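You operate a simulated robot arm through the tools that you are given. There is no shell and no other tool. Be economical: measure what you need, move in short steps, check, and stop when the job is done.

You are at the controls of a simulated robot arm. One attempt, no reset.

TASK
Charge up for medium film and run the wrap step.
Fine: dial to 15 kV, charger key on and left on; mode switch to step, reset, one step, mode switch off.

The check looks at the end state, three seconds after you hand in, the way a careful person would. Anything else that was tipped, shoved, dropped, spilled or broken makes it a failure.

THE ROBOT
A 6-joint arm with a two-finger parallel gripper on a trunk, on a base that drives. Base frame: it is fixed to the floor where the robot stands at the start and does not move with it; the origin is under the middle of the robot, x ahead of it, y to its left, z up; the surface under the hand at the start is at about z = 0.9. Lengths are in m, angles in rad, forces in N, time in s.
With the tool pointing down near the work surface it reaches from about 0.28 to 0.68 m from the robot's upright axis, wherever it stands. Its first joint turns from -2.897 to 2.897 rad. Places, roughly: black mode switch [2.1, 1.3, 1.3]; charger key [0.8, 0, 1]; voltage dial [0.7, 0, 1]. Payload 1.57 kg.
The TCP is the grasp point between the finger pads, 0.03 m short of the fingertips. In the tool frame z runs along the fingers and y along their closing line. The gripper opens to 0.11 m. The fingers are 0.024 m wide and 0.012 m thick; the gripper's body (0.048 by 0.112 m) begins 0.078 m behind the TCP.
Orientation is told as [roll, pitch, yaw] about the base's x, y, z axes, in that order, counted from this pose: with the fingers straight down and closing along the base's y, the tool's x points along the base's -x, its y along +y and its z along -z.

THE INTERFACE
- The arm moves only by the tool send_rows. Its arguments are lists of equal length, an entry for each row: "gripper": the gripper command, from -1 (shut) to 1 (fully open), values between in proportion; "offset": the shift along the tool's x, y, z in m, a list of three; "rotation": the turn, a rotation vector about the tool's x, y, z in rad, a list of three. In form: {"gripper": [gripper, ...], "offset": [[dx, dy, dz], ...], "rotation": [[wx, wy, wz], ...]}. A call has 1 to 10 rows; each row shifts and turns the commanded pose from where the row before left it, along the tool's axes as they then stand. Each row takes 0.2 s and may step no farther than 0.05 m and 0.15 rad from the row before; otherwise, or with a gripper value out of range, the whole call is refused. Where a pose cannot be reached the arm comes as near as it can. A force on the tool above 90 N (or 10 N above the force at the start of the call, whichever is more), or a blocked arm, ends the call early, and 0.2 s more pass. The fingers move at their own pace (about 0.108 m/s each) and stop on an object; they squeeze with about 40 N. The grip force told is the motor's: it shows also when the fingers shut on nothing. Time passes only in rows, and 0.2 s behind the last, so rows that do not move let the fingers close. It gives the time, the measured TCP pose, the force on the tool (base axes), the opening and the grip force at its end, in the units of the frame above (readings bear some noise), with the torque about the TCP (base axes, N m) and any sound that the robot's microphone picked up.
- Cameras (640 x 400 px; columns grow to the right, rows downward): "scene" is now at [0.049, 0.1009, 1.6851]; the picture's right is [-0.50, -0.87, 0.00], its down [-0.56, 0.32, -0.77] and it looks along [0.66, -0.38, -0.64] (base axes); focal length 287 px, centre (320, 200). "wrist" rides on the gripper at [0.07, 0.016, -0.141] in the tool frame; the picture's right is [-0.23, 0.97, 0.00], its down [-0.86, -0.20, -0.48] and it looks along [-0.47, -0.11, 0.88] (tool axes); focal length 222 px, centre (320, 200). There is no depth. A picture from a camera that has moved, and an enlarged one, comes with that camera's place and axes in the base frame and with its lens. The place of the scene camera against the robot may be out by one fixed shift of up to 0.012 m in any direction.
- snapshot(camera): a new picture of that camera. It takes no simulated time.
- slide_trunk(by): slides the trunk up (or, below 0, down) by that many m; the arm and the scene camera ride with it, the base frame stays. It gives what a move gives, with no picture.
- base_move(legs): drives the robot by 1 to 6 legs, each [ahead, left, turn to the left] in m, m and rad, along the robot's own axes; the way and the turn of a leg run together, so that a leg with both is an arc; at most 1.5 m and 3.142 rad a leg. The arm and the cameras ride along, it lands a little off, and it stops where it bumps. It gives what a move gives.
- turn_head(pan, tilt): turns the head with the scene camera to pan (to the left, within 2.094 rad either way) and tilt (down, from -0.506 to 1.204), counted from straight ahead of the robot. It gives what a move gives.
- zoom(camera, box): a new picture of the part [left, top, right, bottom] of that camera's present view, enlarged. It takes no simulated time.
- sign_off(): hands the job in; it is judged then, once.

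Work in short steps. Places have to be worked out from the pictures, the camera data and where the tool is seen: move nearer, look again, correct. Check each grasp and each placing, and mend what went wrong. You have 120 turns and 82 pictures in all, those below and enlarged ones among them. Open the gripper and draw the arm clear of the work before you hand the job in, unless the task says otherwise; then end with one line.

The tools are called after "Request:" as a command line: name --argument value ..., lists and objects as JSON in quotes. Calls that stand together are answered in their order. send_rows: Moves the arm, as the interface text tells. Its arguments: {"type":"object","properties":{"gripper":{"type":"array"},"offset":{"type":"array"},"rotation":{"type":"array"}},"required":["gripper","offset","rotation"]} The other tools are called the same way: slide_trunk (by) slides the trunk up or down; base_move (legs) drives the base; turn_head (pan, tilt) turns the head that bears the scene camera; snapshot (camera) takes a picture; zoom (camera, box) takes an enlarged picture of a part of a camera's view; sign_off () hands the job in.

At the start:

```text
clock: 0.0
ee_pos: [0.3473, -0.1285, 1.2992]
ee_rot: [0.0, -0.002, -0.001]
contact_force: [0.4, -0.1, -0.1]
torque: [0.02, -0.02, 0.02]
finger_gap: 0.1098
finger_force: 0.0
trunk travel left (down, up): [-0.275, 0.315]
robot x, y, heading: [-0.0003, -0.0013, -0.002]
head pan, tilt: [-0.524, 0.698]
```

scene: 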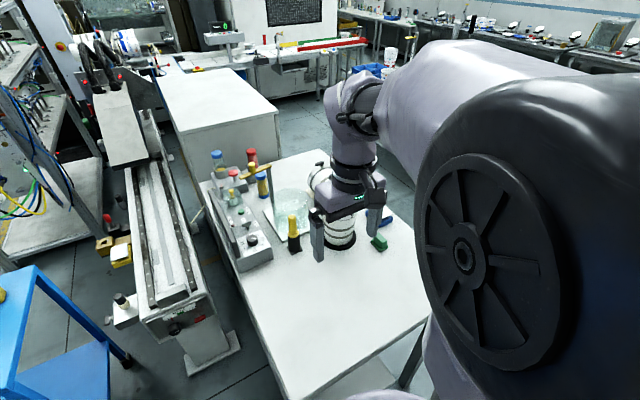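
wrist: 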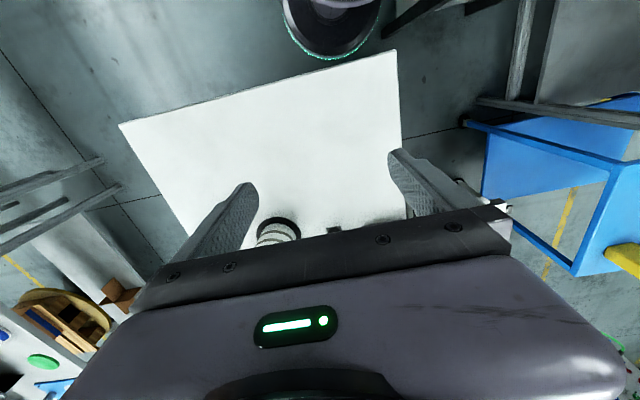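

The picture shows a control box on the table to the left with knobs; I zoom to read it.

Request:
zoom --camera "scene" --box '[180, 130, 340, 280]'

Request:
zoom --camera "scene" --box '[0, 0, 240, 150]'

```text
2.67 times, centred on (260, 205) of scene
camera zoom: at [0.049, 0.1009, 1.6851], right [-0.5, -0.87, 0.0], down [-0.56, 0.32, -0.77], along [0.66, -0.38, -0.64], focal length 766 px, centre (480, 187)
```

zoom: 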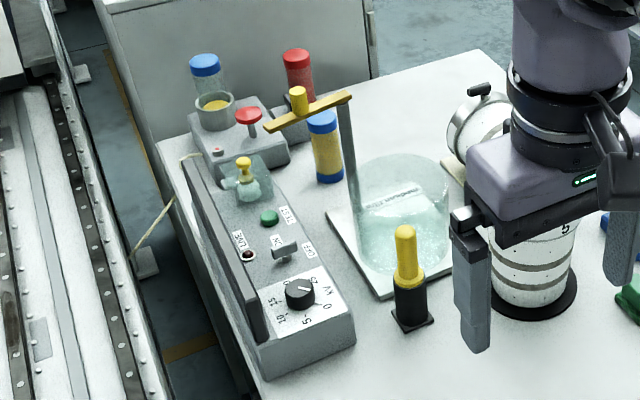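

```text
2.67 times, centred on (120, 75) of scene
camera zoom: at [0.049, 0.1009, 1.6851], right [-0.5, -0.87, 0.0], down [-0.56, 0.32, -0.77], along [0.66, -0.38, -0.64], focal length 766 px, centre (853, 533)
```

zoom: 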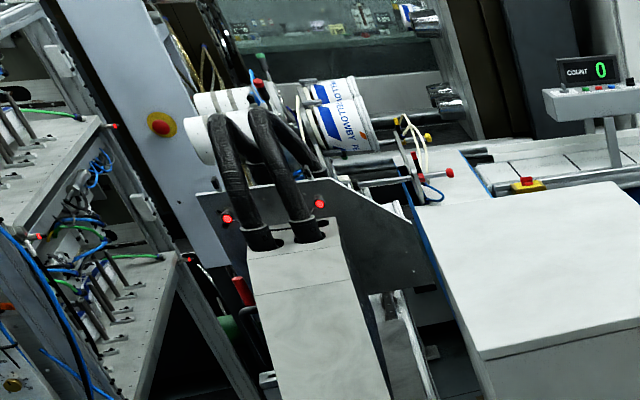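

The charger panel shows dial, key, green lamp/button. I enlarge the dial and the key, and turn the head towards the machine.

Request:
zoom --camera "scene" --box '[230, 200, 280, 270]'

Request:
turn_head --pan 0.5 --tilt 0.3

Request:
snapshot --camera "scene"

```text
5.71 times, centred on (255, 235) of scene
camera zoom: at [0.049, 0.1009, 1.6851], right [-0.5, -0.87, 0.0], down [-0.56, 0.32, -0.77], along [0.66, -0.38, -0.64], focal length 1641 px, centre (691, 0)
```

zoom: 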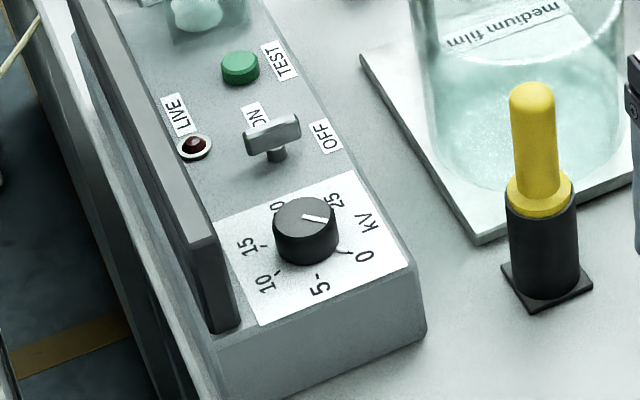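

```text
clock: 1.3
ee_pos: [0.3458, -0.1288, 1.2973]
ee_rot: [0.001, -0.001, -0.004]
contact_force: [0.2, -0.2, 0.3]
torque: [-0.01, 0.01, 0.01]
finger_gap: 0.1101
finger_force: 0.0
trunk travel left (down, up): [-0.275, 0.315]
robot x, y, heading: [-0.0057, -0.0002, 0.0]
head pan, tilt: [0.499, 0.3]
```

```text
76 pictures are left
camera scene: at [0.0574, 0.1882, 1.721], right [0.48, -0.88, 0.0], down [-0.26, -0.14, -0.96], along [0.84, 0.46, -0.3], focal length 287 px, centre (320, 200)
```

scene: 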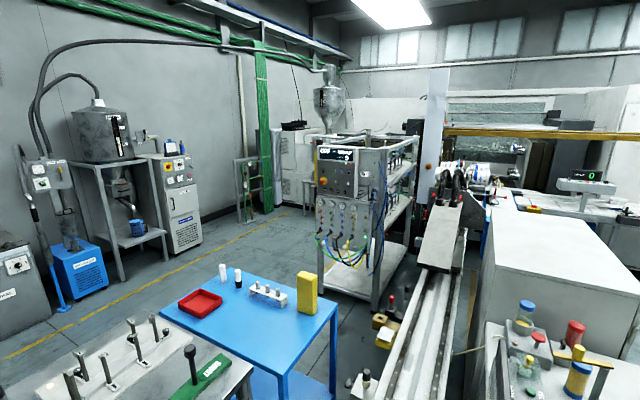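

The rack with the panel ahead-left likely carries the mode switch. I zoom there.

Request:
zoom --camera "scene" --box '[300, 130, 420, 205]'

Request:
zoom --camera "scene" --box '[310, 190, 410, 280]'

Request:
zoom --camera "scene" --box '[340, 280, 640, 400]'

```text
5.33 times, centred on (360, 168) of scene
camera zoom: at [0.0574, 0.1882, 1.721], right [0.48, -0.88, 0.0], down [-0.26, -0.14, -0.96], along [0.84, 0.46, -0.3], focal length 1532 px, centre (107, 373)
```

zoom: 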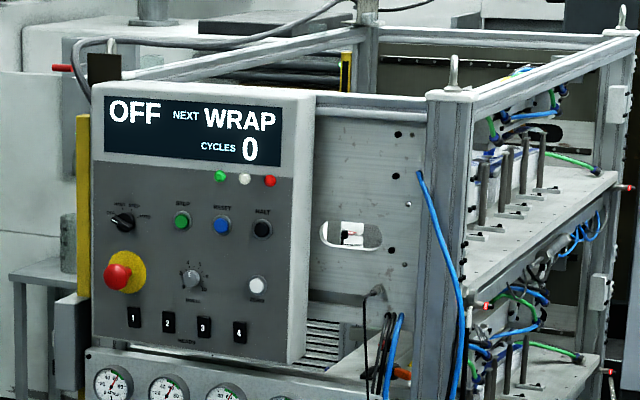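

```text
4.44 times, centred on (360, 235) of scene
camera zoom: at [0.0574, 0.1882, 1.721], right [0.48, -0.88, 0.0], down [-0.26, -0.14, -0.96], along [0.84, 0.46, -0.3], focal length 1276 px, centre (142, 44)
```

zoom: 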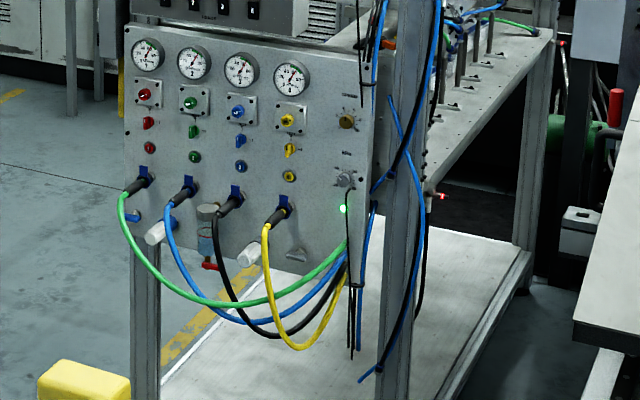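

```text
2.13 times, centred on (490, 340) of scene
camera zoom: at [0.0574, 0.1882, 1.721], right [0.48, -0.88, 0.0], down [-0.26, -0.14, -0.96], along [0.84, 0.46, -0.3], focal length 613 px, centre (-43, -99)
```

zoom: 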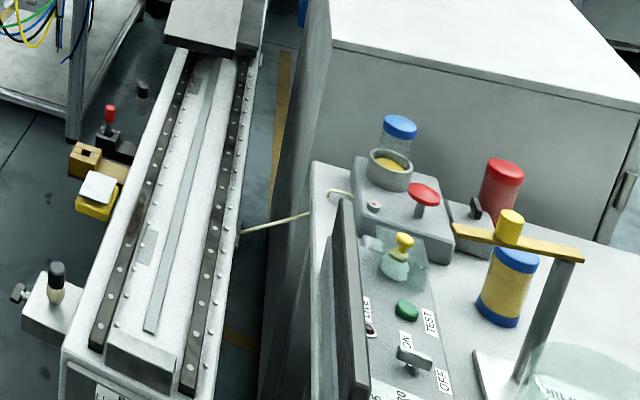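

The switch panel is readable from here: display OFF, next WRAP, cycles 0. Now I look down to judge clearance between base and table.

Request:
turn_head --pan 0.3 --tilt 1.2

Request:
snapshot --camera "scene"

```text
clock: 2.5
ee_pos: [0.3459, -0.1287, 1.299]
ee_rot: [-0.001, -0.002, 0.0]
contact_force: [0.7, 0.0, -0.6]
torque: [0.03, -0.02, 0.01]
finger_gap: 0.11
finger_force: 0.1
trunk travel left (down, up): [-0.275, 0.315]
robot x, y, heading: [0.0003, 0.0002, -0.001]
head pan, tilt: [0.3, 1.201]
```

```text
72 pictures are left
camera scene: at [0.0282, 0.1752, 1.6536], right [0.52, -0.86, 0.0], down [-0.77, -0.46, -0.43], along [0.37, 0.22, -0.9], focal length 287 px, centre (320, 200)
```

scene: 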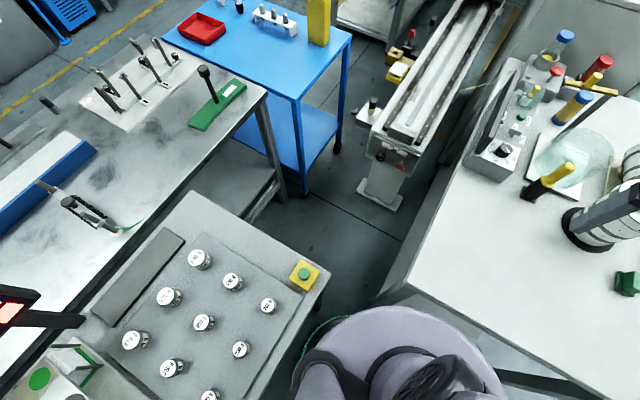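

Base disk looks low, partly under the table edge (edge at x≈0.25). I creep ahead 0.08 and check whether it bumps.

Request:
base_move --legs '[[0.08, 0, 0]]'

Request:
snapshot --camera "scene"

```text
clock: 3.7
ee_pos: [0.4029, -0.129, 1.2982]
ee_rot: [-0.001, -0.002, -0.003]
contact_force: [0.2, -0.2, 0.3]
torque: [0.04, 0.02, 0.01]
finger_gap: 0.11
finger_force: 0.1
trunk travel left (down, up): [-0.275, 0.315]
robot x, y, heading: [0.0581, -0.0012, -0.003]
head pan, tilt: [0.3, 1.201]
stopped in leg 1: the robot was blocked; the commanded pose is now the measured one
```

```text
71 pictures are left
camera scene: at [0.0839, 0.1751, 1.6525], right [0.52, -0.85, 0.0], down [-0.77, -0.47, -0.42], along [0.36, 0.22, -0.91], focal length 287 px, centre (320, 200)
```

scene: 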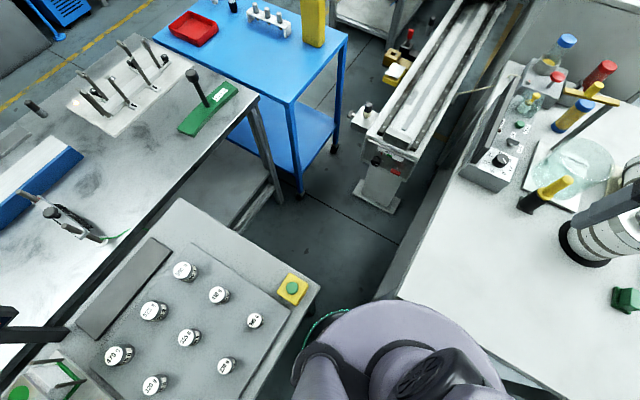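

Blocked at x=0.058; the key is then ~0.74 from the axis, the dial ~0.64. I aim the head at the charger for a better measure.

Request:
turn_head --pan -0.1 --tilt 0.75

Request:
zoom --camera "scene" --box '[240, 150, 400, 250]'

```text
clock: 4.6
ee_pos: [0.405, -0.1294, 1.2985]
ee_rot: [0.0, -0.001, -0.002]
contact_force: [0.5, 0.3, -0.4]
torque: [0.02, -0.04, -0.01]
finger_gap: 0.1099
finger_force: 0.1
trunk travel left (down, up): [-0.275, 0.315]
robot x, y, heading: [0.0564, -0.0006, -0.001]
head pan, tilt: [-0.099, 0.75]
```

```text
4.00 times, centred on (320, 200) of scene
camera zoom: at [0.1134, 0.1712, 1.6845], right [0.33, -0.95, 0.0], down [-0.61, -0.21, -0.76], along [0.72, 0.25, -0.65], focal length 1149 px, centre (320, 200)
```

zoom: 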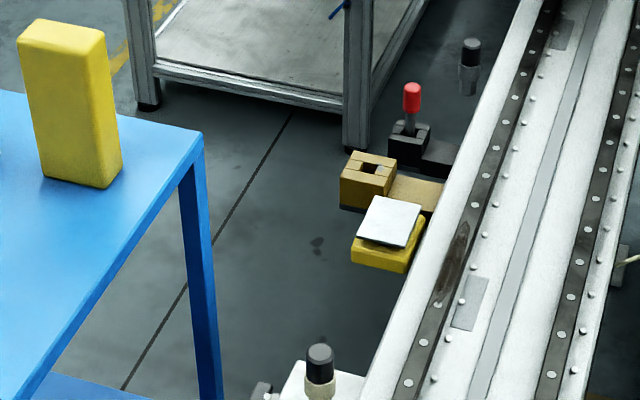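

The view lagged the head; look again.

Request:
zoom --camera "scene" --box '[340, 180, 500, 280]'

```text
4.00 times, centred on (420, 230) of scene
camera zoom: at [0.1134, 0.1712, 1.6845], right [0.33, -0.95, 0.0], down [-0.61, -0.21, -0.76], along [0.72, 0.25, -0.65], focal length 1149 px, centre (-80, 80)
```

zoom: 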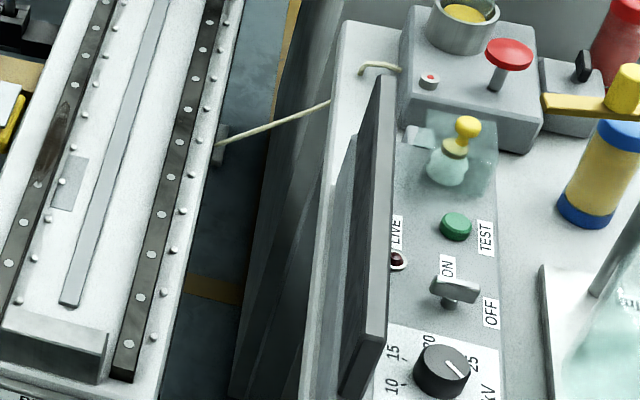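

The charger: dial near (0.70,-0.025), key further ahead. I move the hand above the dial at z≈1.25 and look with the wrist camera.

Request:
send_rows --gripper '[1, 1, 1, 1, 1, 1, 1, 1]' --offset '[[-0.035, 0.014, 0], [-0.035, 0.014, 0], [-0.035, 0.014, 0], [-0.035, 0.014, 0], [-0.035, 0.014, 0.01], [-0.035, 0.014, 0.01], [-0.035, 0.014, 0.01], [-0.035, 0.014, 0.01]]' --rotation '[[0, 0, 0], [0, 0, 0], [0, 0, 0], [0, 0, 0], [0, 0, 0], [0, 0, 0], [0, 0, 0], [0, 0, 0]]'

Request:
snapshot --camera "wrist"

```text
clock: 6.4
ee_pos: [0.6863, -0.0167, 1.2569]
ee_rot: [-0.001, -0.002, -0.002]
contact_force: [0.8, 0.6, 0.1]
torque: [0.03, 0.03, -0.01]
finger_gap: 0.1099
finger_force: 0.1
trunk travel left (down, up): [-0.275, 0.315]
robot x, y, heading: [0.0569, 0.0021, 0.006]
head pan, tilt: [-0.099, 0.75]
```

```text
68 pictures are left
camera wrist: at [0.6158, -0.0016, 1.399], right [0.23, 0.97, 0.0], down [0.86, -0.2, 0.48], along [0.47, -0.11, -0.88], focal length 222 px, centre (320, 200)
```

wrist: 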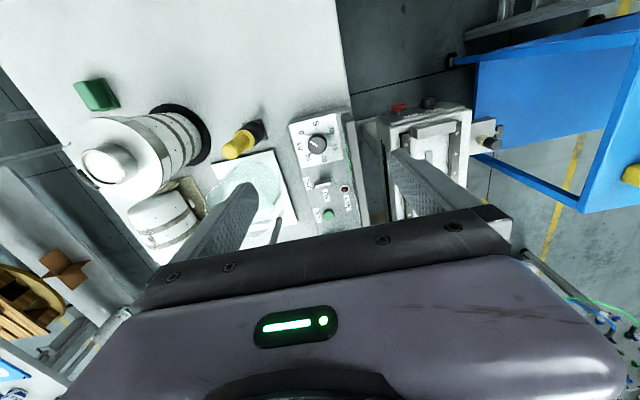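

Dial and key both are seen between the fingers. Enlarge.

Request:
zoom --camera "wrist" --box '[270, 105, 382, 225]'

```text
3.33 times, centred on (326, 165) of wrist
camera zoom: at [0.6158, -0.0016, 1.399], right [0.23, 0.97, 0.0], down [0.86, -0.2, 0.48], along [0.47, -0.11, -0.88], focal length 740 px, centre (300, 317)
```

zoom: 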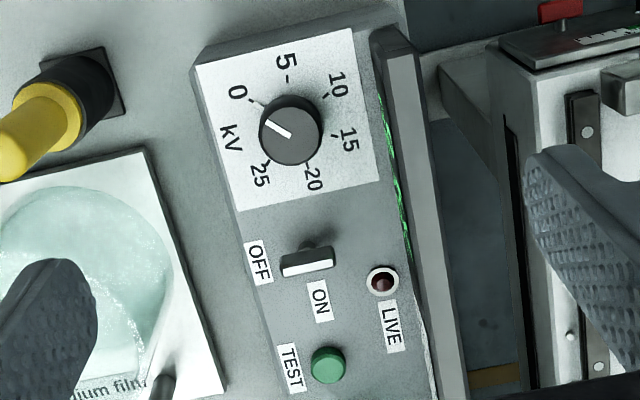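

Dial: pointer at 0, ticks about 54° apart clockwise, so 15 is ~162° clockwise. I centre over the dial and yaw the hand to +81° so one grip can turn it all the way to -81°.

Request:
send_rows --gripper '[0, 0, 0, 0, 0, 0, 0, 0, 0, 0]' --offset '[[-0.03, -0.013, 0.03], [0, 0, 0.03], [0, 0, 0.03], [0, 0, 0.0], [0, 0, 0], [0, 0, 0], [0, 0, 0], [0, 0, 0], [0, 0, 0], [0, 0, 0]]' --rotation '[[0, 0, -0.141], [0, 0, -0.141], [0, 0, -0.141], [0, 0, -0.141], [0, 0, -0.141], [0, 0, -0.141], [0, 0, -0.141], [0, 0, -0.141], [0, 0, -0.141], [0, 0, -0.141]]'

Request:
snapshot --camera "wrist"

```text
clock: 8.6
ee_pos: [0.7134, -0.0307, 1.1678]
ee_rot: [-0.002, -0.001, 1.412]
contact_force: [0.8, -0.6, 0.0]
torque: [-0.03, 0.01, 0.0]
finger_gap: 0.0548
finger_force: 0.1
trunk travel left (down, up): [-0.275, 0.315]
robot x, y, heading: [0.0604, -0.0018, -0.002]
head pan, tilt: [-0.099, 0.75]
```

```text
66 pictures are left
camera wrist: at [0.6862, -0.0976, 1.3102], right [-0.93, 0.38, 0.0], down [0.33, 0.81, 0.48], along [0.18, 0.44, -0.88], focal length 222 px, centre (320, 200)
```

wrist: 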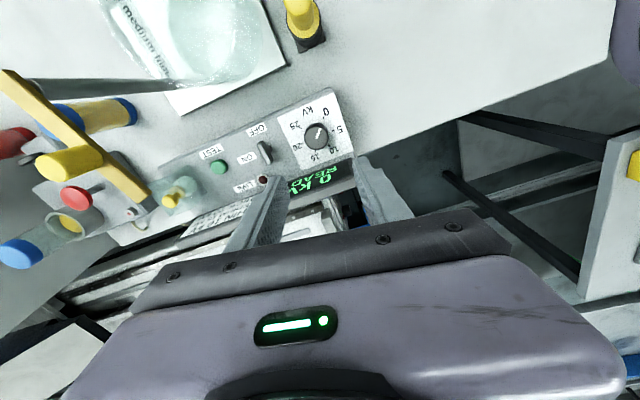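

The back of the panel has a display reading "0 kV READY". I enlarge for centring.

Request:
zoom --camera "wrist" --box '[240, 85, 384, 205]'

```text
3.33 times, centred on (312, 145) of wrist
camera zoom: at [0.6862, -0.0976, 1.3102], right [-0.93, 0.38, 0.0], down [0.33, 0.81, 0.48], along [0.18, 0.44, -0.88], focal length 740 px, centre (347, 383)
```

zoom: 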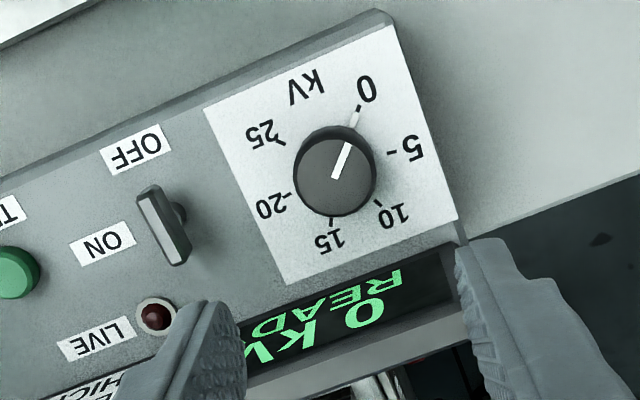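

Both rays meet at the knob top centre ≈ (0.720,-0.0315,0.985). I shift 7 mm and descend to just above the knob, then further.

Request:
send_rows --gripper '[0, 0, 0, 0, 0]' --offset '[[0, -0.0067, 0], [0, 0, 0.03], [0, 0, 0.03], [0, 0, 0.03], [0, 0, 0.03]]' --rotation '[[0, 0, 0], [0, 0, 0], [0, 0, 0], [0, 0, 0], [0, 0, 0]]'

Request:
zoom --camera "wrist" --box '[240, 85, 400, 205]'

```text
clock: 9.8
ee_pos: [0.7208, -0.0305, 1.0471]
ee_rot: [-0.001, 0.0, 1.408]
contact_force: [-0.6, 0.3, -0.9]
torque: [0.02, 0.04, -0.01]
finger_gap: 0.0549
finger_force: 0.1
trunk travel left (down, up): [-0.275, 0.315]
robot x, y, heading: [0.0569, -0.0009, 0.003]
head pan, tilt: [-0.099, 0.75]
```

```text
3.33 times, centred on (320, 145) of wrist
camera zoom: at [0.6928, -0.0982, 1.1886], right [-0.92, 0.38, 0.0], down [0.33, 0.81, 0.48], along [0.18, 0.44, -0.88], focal length 740 px, centre (320, 383)
```

zoom: 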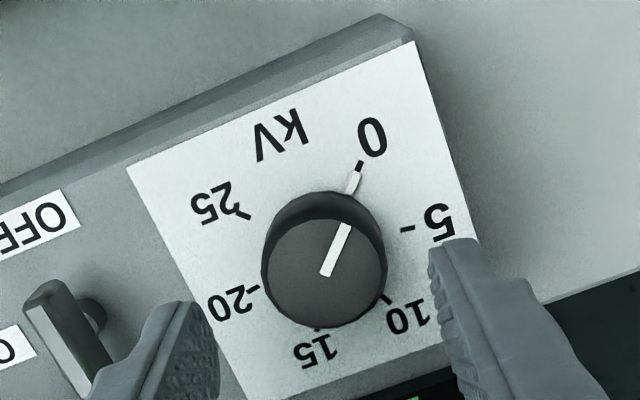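

Aligned. Descend to knob height and close.

Request:
send_rows --gripper '[0, 0, 0]' --offset '[[0, 0, 0.02], [0, 0, 0.015], [0, 0, 0.012]]' --rotation '[[0, 0, 0], [0, 0, 0], [0, 0, 0]]'

Request:
send_rows --gripper '[-0.6, -0.6, -0.6]' --offset '[[0, 0, 0], [0, 0, 0], [0, 0, 0]]' --rotation '[[0, 0, 0], [0, 0, 0], [0, 0, 0]]'

Request:
snapshot --camera "wrist"

```text
clock: 10.6
ee_pos: [0.7205, -0.0314, 1.0007]
ee_rot: [-0.001, 0.0, 1.41]
contact_force: [-0.4, -0.7, -0.4]
torque: [-0.01, 0.02, -0.02]
finger_gap: 0.055
finger_force: 0.1
trunk travel left (down, up): [-0.275, 0.315]
robot x, y, heading: [0.0548, -0.0016, 0.001]
head pan, tilt: [-0.099, 0.75]
```

```text
clock: 11.4
ee_pos: [0.7189, -0.0318, 1.0022]
ee_rot: [0.0, 0.0, 1.409]
contact_force: [-8.5, 0.7, -1.8]
torque: [0.25, 0.24, -0.02]
finger_gap: 0.0354
finger_force: 43.0
trunk travel left (down, up): [-0.275, 0.315]
robot x, y, heading: [0.0574, -0.0005, 0.001]
head pan, tilt: [-0.099, 0.75]
```

```text
63 pictures are left
camera wrist: at [0.6916, -0.0986, 1.1424], right [-0.92, 0.38, 0.0], down [0.33, 0.81, 0.48], along [0.18, 0.44, -0.88], focal length 222 px, centre (320, 200)
```

wrist: 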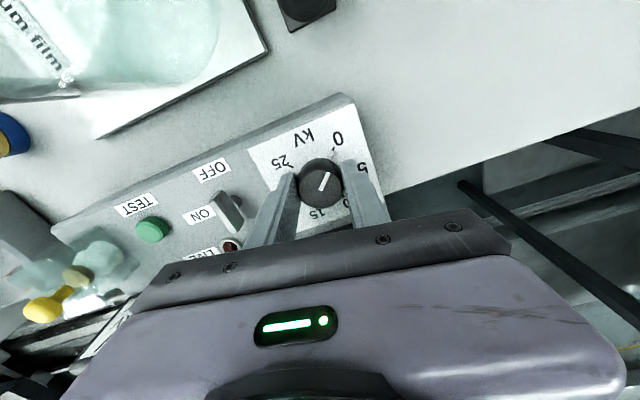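

Grip is good (0.035 m). Turn clockwise by 1.4 rad.

Request:
send_rows --gripper '[-0.6, -0.6, -0.6, -0.6, -0.6, -0.6, -0.6, -0.6, -0.6, -0.6]' --offset '[[0, 0, 0], [0, 0, 0], [0, 0, 0], [0, 0, 0], [0, 0, 0], [0, 0, 0], [0, 0, 0], [0, 0, 0], [0, 0, 0], [0, 0, 0]]' --rotation '[[0, 0, 0.14], [0, 0, 0.14], [0, 0, 0.14], [0, 0, 0.14], [0, 0, 0.14], [0, 0, 0.14], [0, 0, 0.14], [0, 0, 0.14], [0, 0, 0.14], [0, 0, 0.14]]'

Request:
snapshot --camera "wrist"

```text
clock: 13.6
ee_pos: [0.7195, -0.0308, 1.0017]
ee_rot: [0.0, -0.001, 0.006]
contact_force: [-26.5, 7.1, -25.0]
torque: [0.07, 0.61, 0.03]
finger_gap: 0.0358
finger_force: 42.7
trunk travel left (down, up): [-0.275, 0.315]
robot x, y, heading: [0.0577, -0.0012, 0.0]
head pan, tilt: [-0.099, 0.75]
```

```text
62 pictures are left
camera wrist: at [0.6492, -0.0156, 1.1432], right [0.22, 0.98, 0.0], down [0.86, -0.19, 0.48], along [0.47, -0.11, -0.88], focal length 222 px, centre (320, 200)
```

wrist: 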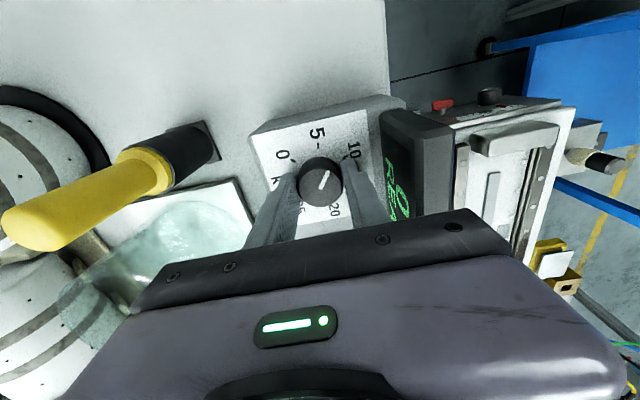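

The pointer follows (about 7.5). Continue the remaining turn.

Request:
send_rows --gripper '[-0.6, -0.6, -0.6, -0.6, -0.6, -0.6, -0.6, -0.6, -0.6, -0.6]' --offset '[[0.001, 0, -0.001], [0, 0, 0], [0, 0, 0], [0, 0, 0], [0, 0, 0], [0, 0, 0], [0, 0, 0], [0, 0, 0], [0, 0, 0], [0, 0, 0]]' --rotation '[[0, 0, 0.142], [0, 0, 0.142], [0, 0, 0.142], [0, 0, 0.142], [0, 0, 0.142], [0, 0, 0.142], [0, 0, 0.142], [0, 0, 0.142], [0, 0, 0.142], [0, 0, 0.142]]'

Request:
zoom --camera "wrist" --box '[240, 110, 400, 230]'

```text
clock: 15.8
ee_pos: [0.7188, -0.0313, 1.0021]
ee_rot: [-0.001, -0.001, -1.415]
contact_force: [-19.7, 8.9, -29.9]
torque: [0.11, 0.22, 0.04]
finger_gap: 0.0358
finger_force: 42.6
trunk travel left (down, up): [-0.275, 0.315]
robot x, y, heading: [0.0601, 0.0021, 0.003]
head pan, tilt: [-0.099, 0.75]
```

```text
3.33 times, centred on (320, 170) of wrist
camera zoom: at [0.7245, 0.0399, 1.1435], right [1.0, -0.07, 0.0], down [-0.06, -0.88, 0.48], along [-0.04, -0.48, -0.88], focal length 740 px, centre (320, 300)
```

zoom: 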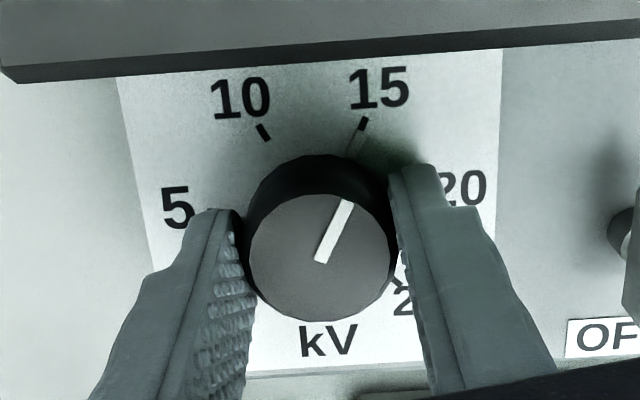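

Pointer matches the 15 tick. Release, rise, then check.

Request:
send_rows --gripper '[-0.1, -0.1, -0.1, -0.1, -0.1, -0.1]' --offset '[[0, 0, 0], [0, 0, 0], [0, 0, -0.03], [0, 0, -0.03], [0, 0, -0.03], [0, 0, -0.03]]' --rotation '[[0, 0, 0], [0, 0, 0], [0, 0, 0], [0, 0, 0], [0, 0, 0], [0, 0, 0]]'

Request:
snapshot --camera "wrist"

```text
clock: 17.2
ee_pos: [0.7193, -0.032, 1.1224]
ee_rot: [0.0, 0.0, -1.413]
contact_force: [0.6, 0.5, -0.3]
torque: [0.01, -0.03, 0.03]
finger_gap: 0.0494
finger_force: 0.1
trunk travel left (down, up): [-0.275, 0.315]
robot x, y, heading: [0.0572, 0.0015, -0.0]
head pan, tilt: [-0.099, 0.75]
```

```text
60 pictures are left
camera wrist: at [0.7241, 0.0385, 1.2641], right [1.0, -0.07, 0.0], down [-0.06, -0.88, 0.48], along [-0.03, -0.48, -0.88], focal length 222 px, centre (320, 200)
```

wrist: 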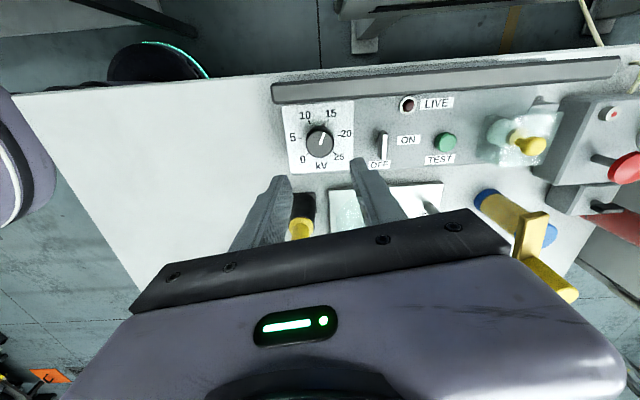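

Dial reads 15. Now move above the key (≈0.797,-0.04) with yaw -90°, and see whether it is reachable.

Request:
send_rows --gripper '[-0.1, -0.1, -0.1, -0.1]' --offset '[[-0.01, 0.038, 0], [-0.01, 0.038, 0], [0, 0, 0], [0, 0, 0]]' --rotation '[[0, 0, 0], [0, 0, 0], [0, 0, 0.08], [0, 0, 0.078]]'

Request:
zoom --camera "wrist" --box '[240, 85, 400, 205]'

```text
clock: 18.2
ee_pos: [0.7459, -0.0327, 1.122]
ee_rot: [-0.001, 0.002, -1.57]
contact_force: [-0.1, 0.1, 0.3]
torque: [0.0, 0.04, 0.02]
finger_gap: 0.0497
finger_force: 0.1
out of reach, approached as far as the arm can: row 1, 2
trunk travel left (down, up): [-0.275, 0.315]
robot x, y, heading: [0.0576, 0.0031, -0.001]
head pan, tilt: [-0.099, 0.75]
```

```text
3.33 times, centred on (320, 145) of wrist
camera zoom: at [0.7615, 0.0358, 1.263], right [0.97, -0.23, 0.0], down [-0.2, -0.86, 0.48], along [-0.11, -0.47, -0.88], focal length 740 px, centre (320, 383)
```

zoom: 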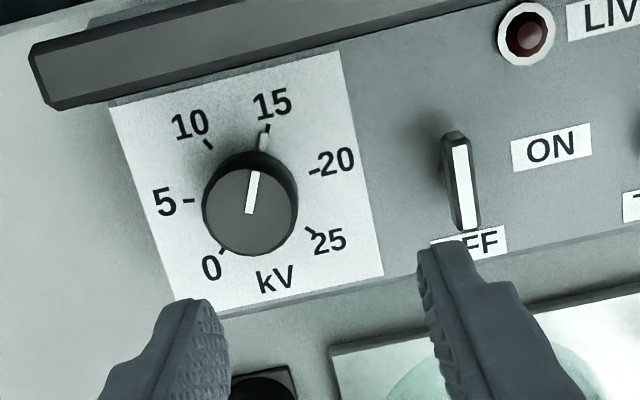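

Straight down it falls ~5 cm short. I tilt the fingers forward 0.3 rad about base y, then move to a standoff on the tilted axis above the key.

Request:
send_rows --gripper '[-0.25, -0.25, -0.25, -0.25]' --offset '[[0, 0, 0], [0, 0, 0], [-0.004, 0.004, 0.03], [-0.0043, 0.0037, 0.0352]]' --rotation '[[-0.15, 0, 0], [-0.15, 0, 0], [0, 0, 0], [0, 0, 0]]'

Request:
zoom --camera "wrist" --box '[240, 100, 400, 220]'

```text
clock: 19.2
ee_pos: [0.7725, -0.0407, 1.0614]
ee_rot: [0.302, 0.0, -1.57]
contact_force: [0.3, 0.8, -0.6]
torque: [-0.01, 0.01, -0.02]
finger_gap: 0.0413
finger_force: 0.1
trunk travel left (down, up): [-0.275, 0.315]
robot x, y, heading: [0.0575, -0.0017, 0.002]
head pan, tilt: [-0.099, 0.75]
```

```text
3.33 times, centred on (320, 160) of wrist
camera zoom: at [0.7464, 0.0275, 1.2013], right [0.93, -0.23, 0.29], down [-0.33, -0.86, 0.4], along [0.16, -0.47, -0.87], focal length 740 px, centre (320, 333)
```

zoom: 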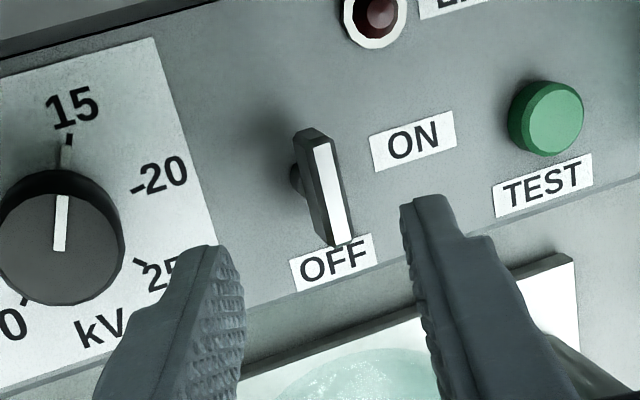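

Key bar at (0.798,-0.042), centred between the fingers. Descend along the tool axis and close gently.

Request:
send_rows --gripper '[-0.25, -0.25, -0.25, -0.25]' --offset '[[0, 0, 0.02], [0, 0, 0.02], [0, 0, 0.01], [0, 0, 0.009]]' --rotation '[[0, 0, 0], [0, 0, 0], [0, 0, 0], [0, 0, 0]]'

Request:
zoom --camera "wrist" --box '[240, 100, 400, 220]'

```text
clock: 20.2
ee_pos: [0.7885, -0.042, 1.0079]
ee_rot: [0.305, 0.0, -1.571]
contact_force: [-4.9, -0.2, 14.2]
torque: [0.0, 0.47, 0.02]
finger_gap: 0.0412
finger_force: 0.5
trunk travel left (down, up): [-0.275, 0.315]
robot x, y, heading: [0.0579, 0.0007, -0.001]
head pan, tilt: [-0.099, 0.75]
```

```text
3.33 times, centred on (320, 160) of wrist
camera zoom: at [0.7619, 0.0276, 1.148], right [0.93, -0.23, 0.29], down [-0.33, -0.86, 0.4], along [0.16, -0.47, -0.87], focal length 740 px, centre (320, 333)
```

zoom: 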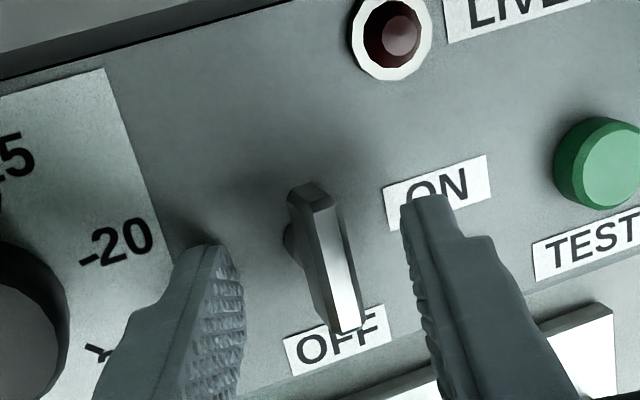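

A fingertip touches the panel lightly (14 N). I back off 3 mm and close on the bar.

Request:
send_rows --gripper '[-0.25, -1, -1, -1]' --offset '[[0, 0, -0.003], [0, 0, 0], [0, 0, 0], [0, 0, 0]]' --rotation '[[0, 0, 0], [0, 0, 0], [0, 0, 0], [0, 0, 0]]'

Request:
zoom --camera "wrist" --box '[240, 100, 400, 220]'

```text
clock: 21.2
ee_pos: [0.7914, -0.0412, 1.0087]
ee_rot: [0.302, 0.001, -1.57]
contact_force: [22.7, -0.2, 9.7]
torque: [-0.01, -0.1, -0.16]
finger_gap: 0.0136
finger_force: 30.1
trunk travel left (down, up): [-0.275, 0.315]
robot x, y, heading: [0.0558, 0.0016, -0.003]
head pan, tilt: [-0.099, 0.75]
```

```text
3.33 times, centred on (320, 160) of wrist
camera zoom: at [0.7642, 0.0277, 1.1485], right [0.93, -0.23, 0.29], down [-0.33, -0.86, 0.4], along [0.16, -0.47, -0.87], focal length 740 px, centre (320, 333)
```

zoom: 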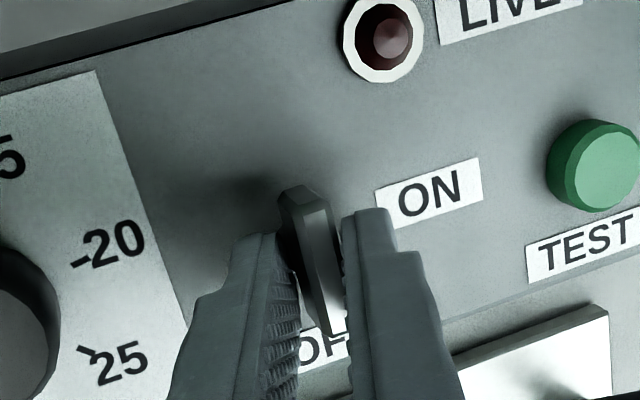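

Gripped (0.0136 m). Turn counter-clockwise (seen from above) in small rows.

Request:
send_rows --gripper '[-1, -1, -1, -1, -1, -1, -1]' --offset '[[0, 0.002, 0], [0, 0, 0], [0, 0, 0], [0, 0, 0], [0, 0, 0], [0, 0, 0], [0, 0, 0]]' --rotation '[[0, 0, 0], [0, 0, -0.13], [0, 0, -0.13], [0, 0, -0.13], [0, 0, -0.13], [0, 0, -0.13], [0, 0, -0.13]]'

Request:
snapshot --camera "wrist"

```text
clock: 22.8
ee_pos: [0.7953, -0.0466, 1.0102]
ee_rot: [0.221, -0.214, -0.812]
contact_force: [44.6, -32.3, 19.9]
torque: [0.38, -0.02, -1.66]
finger_gap: 0.0285
finger_force: 38.8
trunk travel left (down, up): [-0.275, 0.315]
robot x, y, heading: [0.0603, 0.0005, -0.002]
head pan, tilt: [-0.099, 0.75]
```

```text
55 pictures are left
camera wrist: at [0.7169, 0.0131, 1.1335], right [0.81, 0.53, 0.26], down [0.3, -0.75, 0.6], along [0.51, -0.41, -0.76], focal length 222 px, centre (320, 200)
```

wrist: 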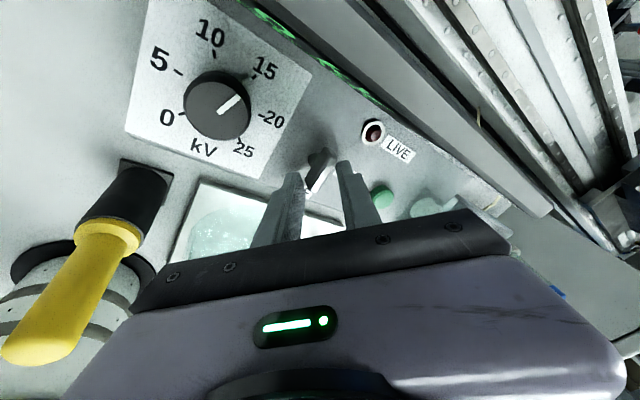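

The jaws slipped (gap 0.0285); the bar resisted. Look close.

Request:
zoom --camera "wrist" --box '[260, 120, 380, 210]'

Request:
zoom --camera "scene" --box '[380, 180, 500, 280]'

```text
4.44 times, centred on (320, 165) of wrist
camera zoom: at [0.7169, 0.0131, 1.1335], right [0.81, 0.53, 0.26], down [0.3, -0.75, 0.6], along [0.51, -0.41, -0.76], focal length 987 px, centre (320, 356)
```

zoom: 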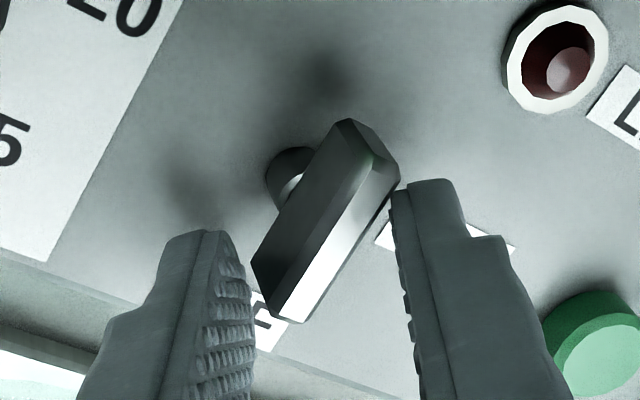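

```text
4.00 times, centred on (440, 230) of scene
camera zoom: at [0.12, 0.13, 1.6811], right [-0.1, -0.99, 0.0], down [-0.68, 0.07, -0.73], along [0.73, -0.07, -0.68], focal length 1149 px, centre (-160, 80)
```

zoom: 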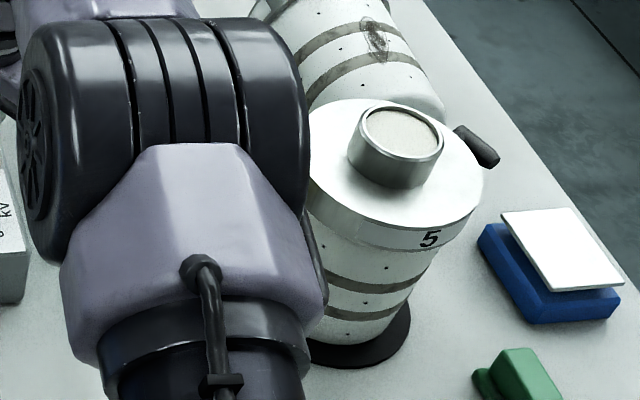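

The bar hardly turned in that sense though the torque reached 1.7 N m. I open, back off and inspect the key and the display.

Request:
send_rows --gripper '[0, 0, 0, 0, 0]' --offset '[[0, 0, 0], [0, 0, 0], [0, 0, -0.02], [0, 0, -0.03], [0, 0, -0.03]]' --rotation '[[0, 0, 0], [0, 0, 0], [0, 0, 0], [0, 0, 0], [0, 0, 0]]'

Request:
zoom --camera "wrist" --box '[220, 60, 420, 210]'

```text
clock: 24.0
ee_pos: [0.7654, -0.0412, 1.0861]
ee_rot: [0.217, -0.21, -0.812]
contact_force: [0.0, 0.3, 0.4]
torque: [0.02, -0.02, 0.0]
finger_gap: 0.0549
finger_force: 0.0
trunk travel left (down, up): [-0.275, 0.315]
robot x, y, heading: [0.0578, 0.0007, -0.001]
head pan, tilt: [-0.099, 0.75]
```

```text
2.67 times, centred on (320, 135) of wrist
camera zoom: at [0.6879, 0.0187, 1.2095], right [0.81, 0.52, 0.25], down [0.3, -0.75, 0.59], along [0.5, -0.41, -0.76], focal length 592 px, centre (320, 373)
```

zoom: 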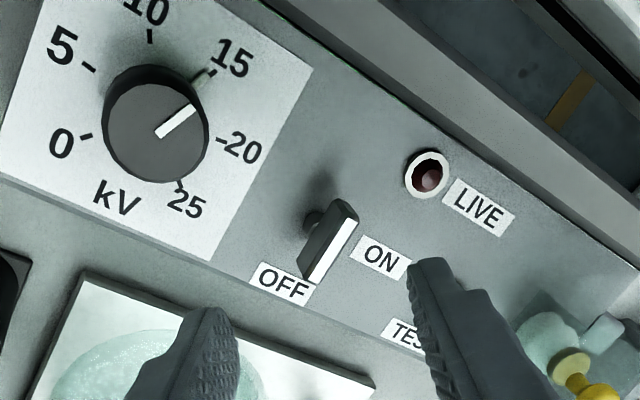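

Bar still at OFF. I'll regrip it and test the other sense gently, to learn which way it is free.

Request:
send_rows --gripper '[-0.25, -0.25, -0.25, -0.25, -0.25, -0.25, -0.25, -0.25, -0.25, -0.25]' --offset '[[0, 0, 0], [0, 0, 0], [0, 0, 0], [0, 0, 0], [0, 0, 0], [0, 0, 0], [0, 0.0036, 0.02], [0, 0, 0.02], [0, 0, 0.02], [0, 0, 0.0215]]' --rotation '[[0, 0, 0.13], [0, 0, 0.13], [0, 0, 0.13], [0, 0, 0.13], [0, 0, 0.13], [0, 0, 0.13], [0, 0, 0], [0, 0, 0], [0, 0, 0], [0, 0, 0]]'

Request:
send_rows --gripper '[-1, -1, -1, -1, -1]' --offset '[[0, 0, 0], [0, 0, 0], [0, 0, 0], [0, 0, 0], [0, 0, 0]]' --rotation '[[0, 0, 0], [0, 0, 0], [0, 0, 0], [0, 0, 0.1], [0, 0, 0.1]]'

Request:
zoom --camera "wrist" --box '[240, 100, 400, 220]'

```text
clock: 26.2
ee_pos: [0.7942, -0.0405, 1.0076]
ee_rot: [0.302, 0.001, -1.567]
contact_force: [-0.6, 0.4, 0.1]
torque: [0.0, 0.04, -0.03]
finger_gap: 0.0411
finger_force: 0.1
trunk travel left (down, up): [-0.275, 0.315]
robot x, y, heading: [0.0576, 0.0011, 0.0]
head pan, tilt: [-0.099, 0.75]
```

```text
clock: 27.4
ee_pos: [0.7929, -0.0411, 1.0075]
ee_rot: [0.289, 0.06, -1.762]
contact_force: [-34.9, 1.1, -24.2]
torque: [-0.74, 1.26, 0.12]
finger_gap: 0.0136
finger_force: 30.7
trunk travel left (down, up): [-0.275, 0.315]
robot x, y, heading: [0.0577, 0.0002, -0.003]
head pan, tilt: [-0.099, 0.75]
```

```text
3.33 times, centred on (320, 160) of wrist
camera zoom: at [0.7785, 0.0232, 1.1511], right [0.87, -0.42, 0.26], down [-0.49, -0.8, 0.35], along [0.07, -0.43, -0.9], focal length 740 px, centre (320, 333)
```

zoom: 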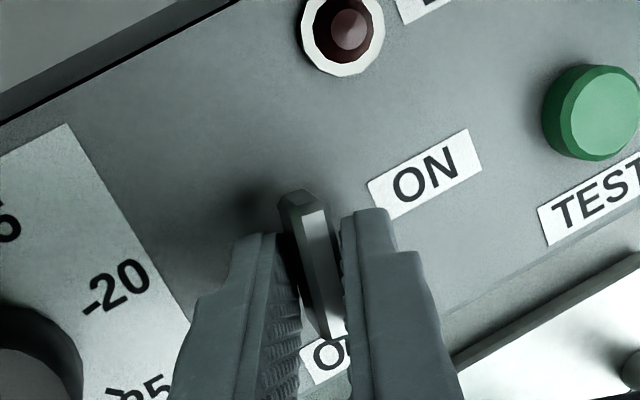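

The gap stayed 0.0136: the bar turns clockwise. Continue that way.

Request:
send_rows --gripper '[-1, -1, -1, -1, -1]' --offset '[[0, -0.0015, 0], [0, 0, 0], [0, 0, 0], [0, 0, 0], [0, 0, 0]]' --rotation '[[0, 0, 0.1], [0, 0, 0.12], [0, 0, 0.12], [0, 0, 0.12], [0, 0, 0.12]]'

Request:
snapshot --camera "wrist"

```text
clock: 28.6
ee_pos: [0.7915, -0.0373, 1.0088]
ee_rot: [0.217, 0.212, -2.327]
contact_force: [-25.1, 15.2, -13.7]
torque: [0.03, 1.52, 0.09]
finger_gap: 0.0124
finger_force: 29.5
trunk travel left (down, up): [-0.275, 0.315]
robot x, y, heading: [0.0555, -0.0014, -0.001]
head pan, tilt: [-0.099, 0.75]
```

```text
50 pictures are left
camera wrist: at [0.8074, -0.0011, 1.1624], right [0.51, -0.85, 0.16], down [-0.85, -0.47, 0.24], along [-0.13, -0.25, -0.96], focal length 222 px, centre (320, 200)
```

wrist: 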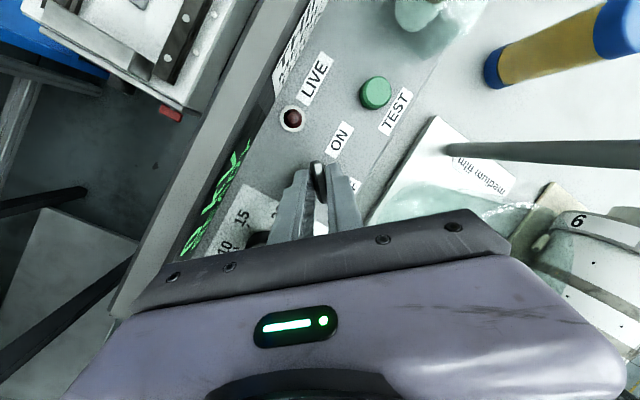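

Bar follows, halfway now. Continue about 0.8 rad more.

Request:
send_rows --gripper '[-1, -1, -1, -1, -1, -1, -1]' --offset '[[0, 0, 0], [0, 0, 0], [0, 0, 0], [0, 0, 0], [0, 0, 0], [0, 0, 0], [0, 0, 0]]' --rotation '[[0, 0, 0.12], [0, 0, 0.12], [0, 0, 0.12], [0, 0, 0.12], [0, 0, 0.12], [0, 0, 0.12], [0, 0, 0.1]]'

Request:
snapshot --camera "wrist"

```text
clock: 30.2
ee_pos: [0.7933, -0.0389, 1.0091]
ee_rot: [-0.008, 0.303, 3.112]
contact_force: [-9.9, 23.1, 0.1]
torque: [-0.04, -0.07, 0.76]
finger_gap: 0.0091
finger_force: 27.4
trunk travel left (down, up): [-0.275, 0.315]
robot x, y, heading: [0.0613, -0.0002, 0.001]
head pan, tilt: [-0.099, 0.75]
```

```text
49 pictures are left
camera wrist: at [0.8166, -0.0573, 1.1654], right [-0.24, -0.97, -0.07], down [-0.95, 0.22, 0.2], along [-0.18, 0.12, -0.98], focal length 222 px, centre (320, 200)
```

wrist: 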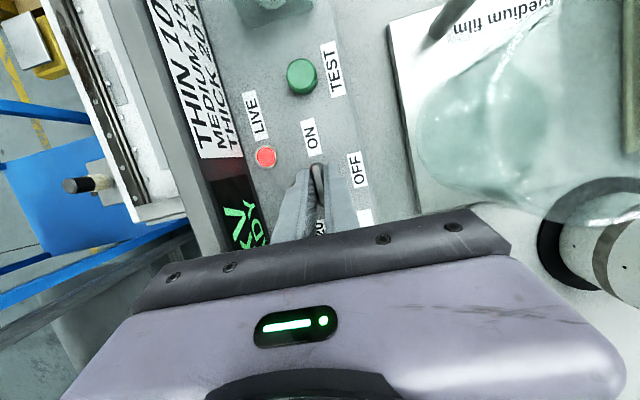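

LIVE lamp is lit and the bar points to ON; the chart confirms MEDIUM 15. Release and rise, then check display.

Request:
send_rows --gripper '[-0.4, -0.4, -0.4, -0.4, -0.4, -0.4]' --offset '[[0, 0, 0], [0, 0, 0], [0, 0, -0.03], [0, 0, -0.04], [0, 0, -0.04], [0, 0, -0.04]]' --rotation '[[0, 0, 0], [0, 0, 0], [0, 0, 0], [0, 0, 0], [0, 0, 0], [0, 0, 0]]'

Request:
snapshot --camera "wrist"

```text
clock: 31.6
ee_pos: [0.7471, -0.0397, 1.1524]
ee_rot: [-0.011, 0.301, 3.112]
contact_force: [0.5, 0.4, 0.5]
torque: [-0.01, -0.03, 0.0]
finger_gap: 0.033
finger_force: 0.1
trunk travel left (down, up): [-0.275, 0.315]
robot x, y, heading: [0.0606, -0.0032, -0.003]
head pan, tilt: [-0.099, 0.75]
```

```text
48 pictures are left
camera wrist: at [0.771, -0.0603, 1.3084], right [-0.24, -0.97, -0.08], down [-0.95, 0.22, 0.21], along [-0.18, 0.12, -0.98], focal length 222 px, centre (320, 200)
```

wrist: 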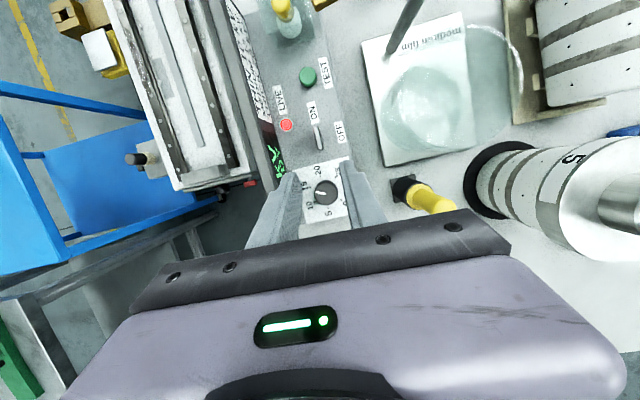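

Zoom on dial, key and display.

Request:
zoom --camera "wrist" --box '[250, 105, 370, 215]'

```text
3.64 times, centred on (310, 160) of wrist
camera zoom: at [0.771, -0.0603, 1.3084], right [-0.24, -0.97, -0.08], down [-0.95, 0.22, 0.21], along [-0.18, 0.12, -0.98], focal length 808 px, centre (356, 346)
```

zoom: 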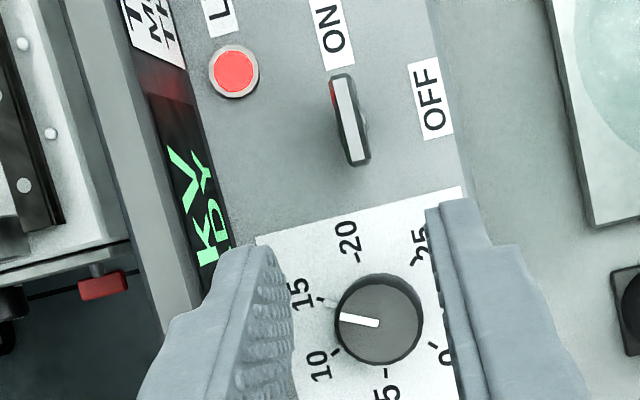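

Dial at 15, key ON, LIVE lit. Lift, and unwind the wrist yaw.

Request:
send_rows --gripper '[-0.4, -0.4, -0.4, -0.4, -0.4, -0.4, -0.4, -0.4, -0.4, -0.4]' --offset '[[0, 0, -0.05], [0, 0, -0.05], [0, 0, -0.05], [0, 0, 0], [0, 0, 0], [0, 0, 0], [0, 0, 0], [0, 0, 0], [0, 0, 0], [0, 0, 0]]' --rotation '[[0, 0, 0], [0, 0, 0], [0, 0, 0], [0, 0, -0.15], [0, 0, -0.15], [0, 0, -0.15], [0, 0, -0.15], [0, 0, -0.15], [0, 0, -0.15], [0, 0, -0.15]]'

Request:
send_rows --gripper '[-1, -1, -1, -1, -1, -1, -1, -1, -1, -1]' --offset '[[0, 0, -0.02], [0, 0, -0.02], [0, 0, -0.02], [0, 0, -0.02], [0, 0, 0], [0, 0, 0], [0, 0, 0], [0, 0, 0], [0, 0, 0], [0, 0, 0]]' --rotation '[[0, 0, -0.15], [0, 0, -0.15], [0, 0, -0.15], [0, 0, -0.15], [0, 0, -0.15], [0, 0, -0.15], [0, 0, -0.15], [0, 0, -0.15], [0, 0, -0.15], [0, 0, -0.15]]'

Request:
turn_head --pan -0.35 --tilt 0.6

Request:
snapshot --camera "scene"

```text
clock: 33.8
ee_pos: [0.7046, -0.0417, 1.2948]
ee_rot: [0.259, 0.155, -2.096]
contact_force: [-0.1, -0.7, -0.5]
torque: [-0.04, 0.02, 0.0]
finger_gap: 0.0329
finger_force: 0.1
trunk travel left (down, up): [-0.275, 0.315]
robot x, y, heading: [0.0555, 0.0033, -0.004]
head pan, tilt: [-0.099, 0.75]
```

```text
clock: 36.0
ee_pos: [0.6801, -0.0397, 1.3721]
ee_rot: [0.178, -0.244, -0.641]
contact_force: [-0.2, -0.3, -0.1]
torque: [0.03, 0.0, -0.01]
finger_gap: 0.0001
finger_force: 20.8
trunk travel left (down, up): [-0.275, 0.315]
robot x, y, heading: [0.0591, -0.0015, -0.003]
head pan, tilt: [-0.099, 0.75]
```

```text
clock: 36.8
ee_pos: [0.6807, -0.0406, 1.3712]
ee_rot: [0.181, -0.243, -0.644]
contact_force: [-0.2, 0.7, -0.1]
torque: [0.02, 0.04, 0.03]
finger_gap: 0.0001
finger_force: 21.1
trunk travel left (down, up): [-0.275, 0.315]
robot x, y, heading: [0.0538, -0.0038, 0.002]
head pan, tilt: [-0.351, 0.6]
```

```text
46 pictures are left
camera scene: at [0.1159, 0.1131, 1.6935], right [-0.34, -0.94, 0.0], down [-0.53, 0.19, -0.82], along [0.77, -0.28, -0.57], focal length 287 px, centre (320, 200)
```

scene: 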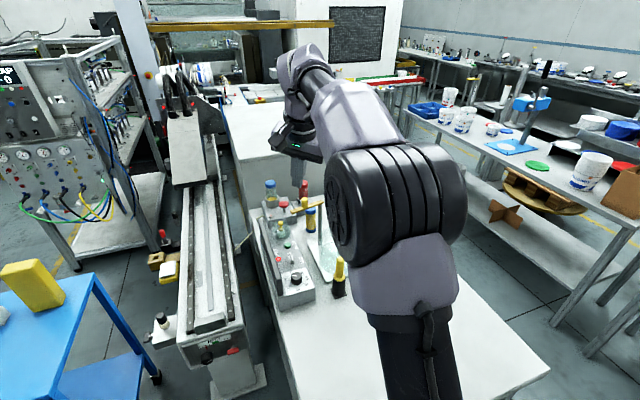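

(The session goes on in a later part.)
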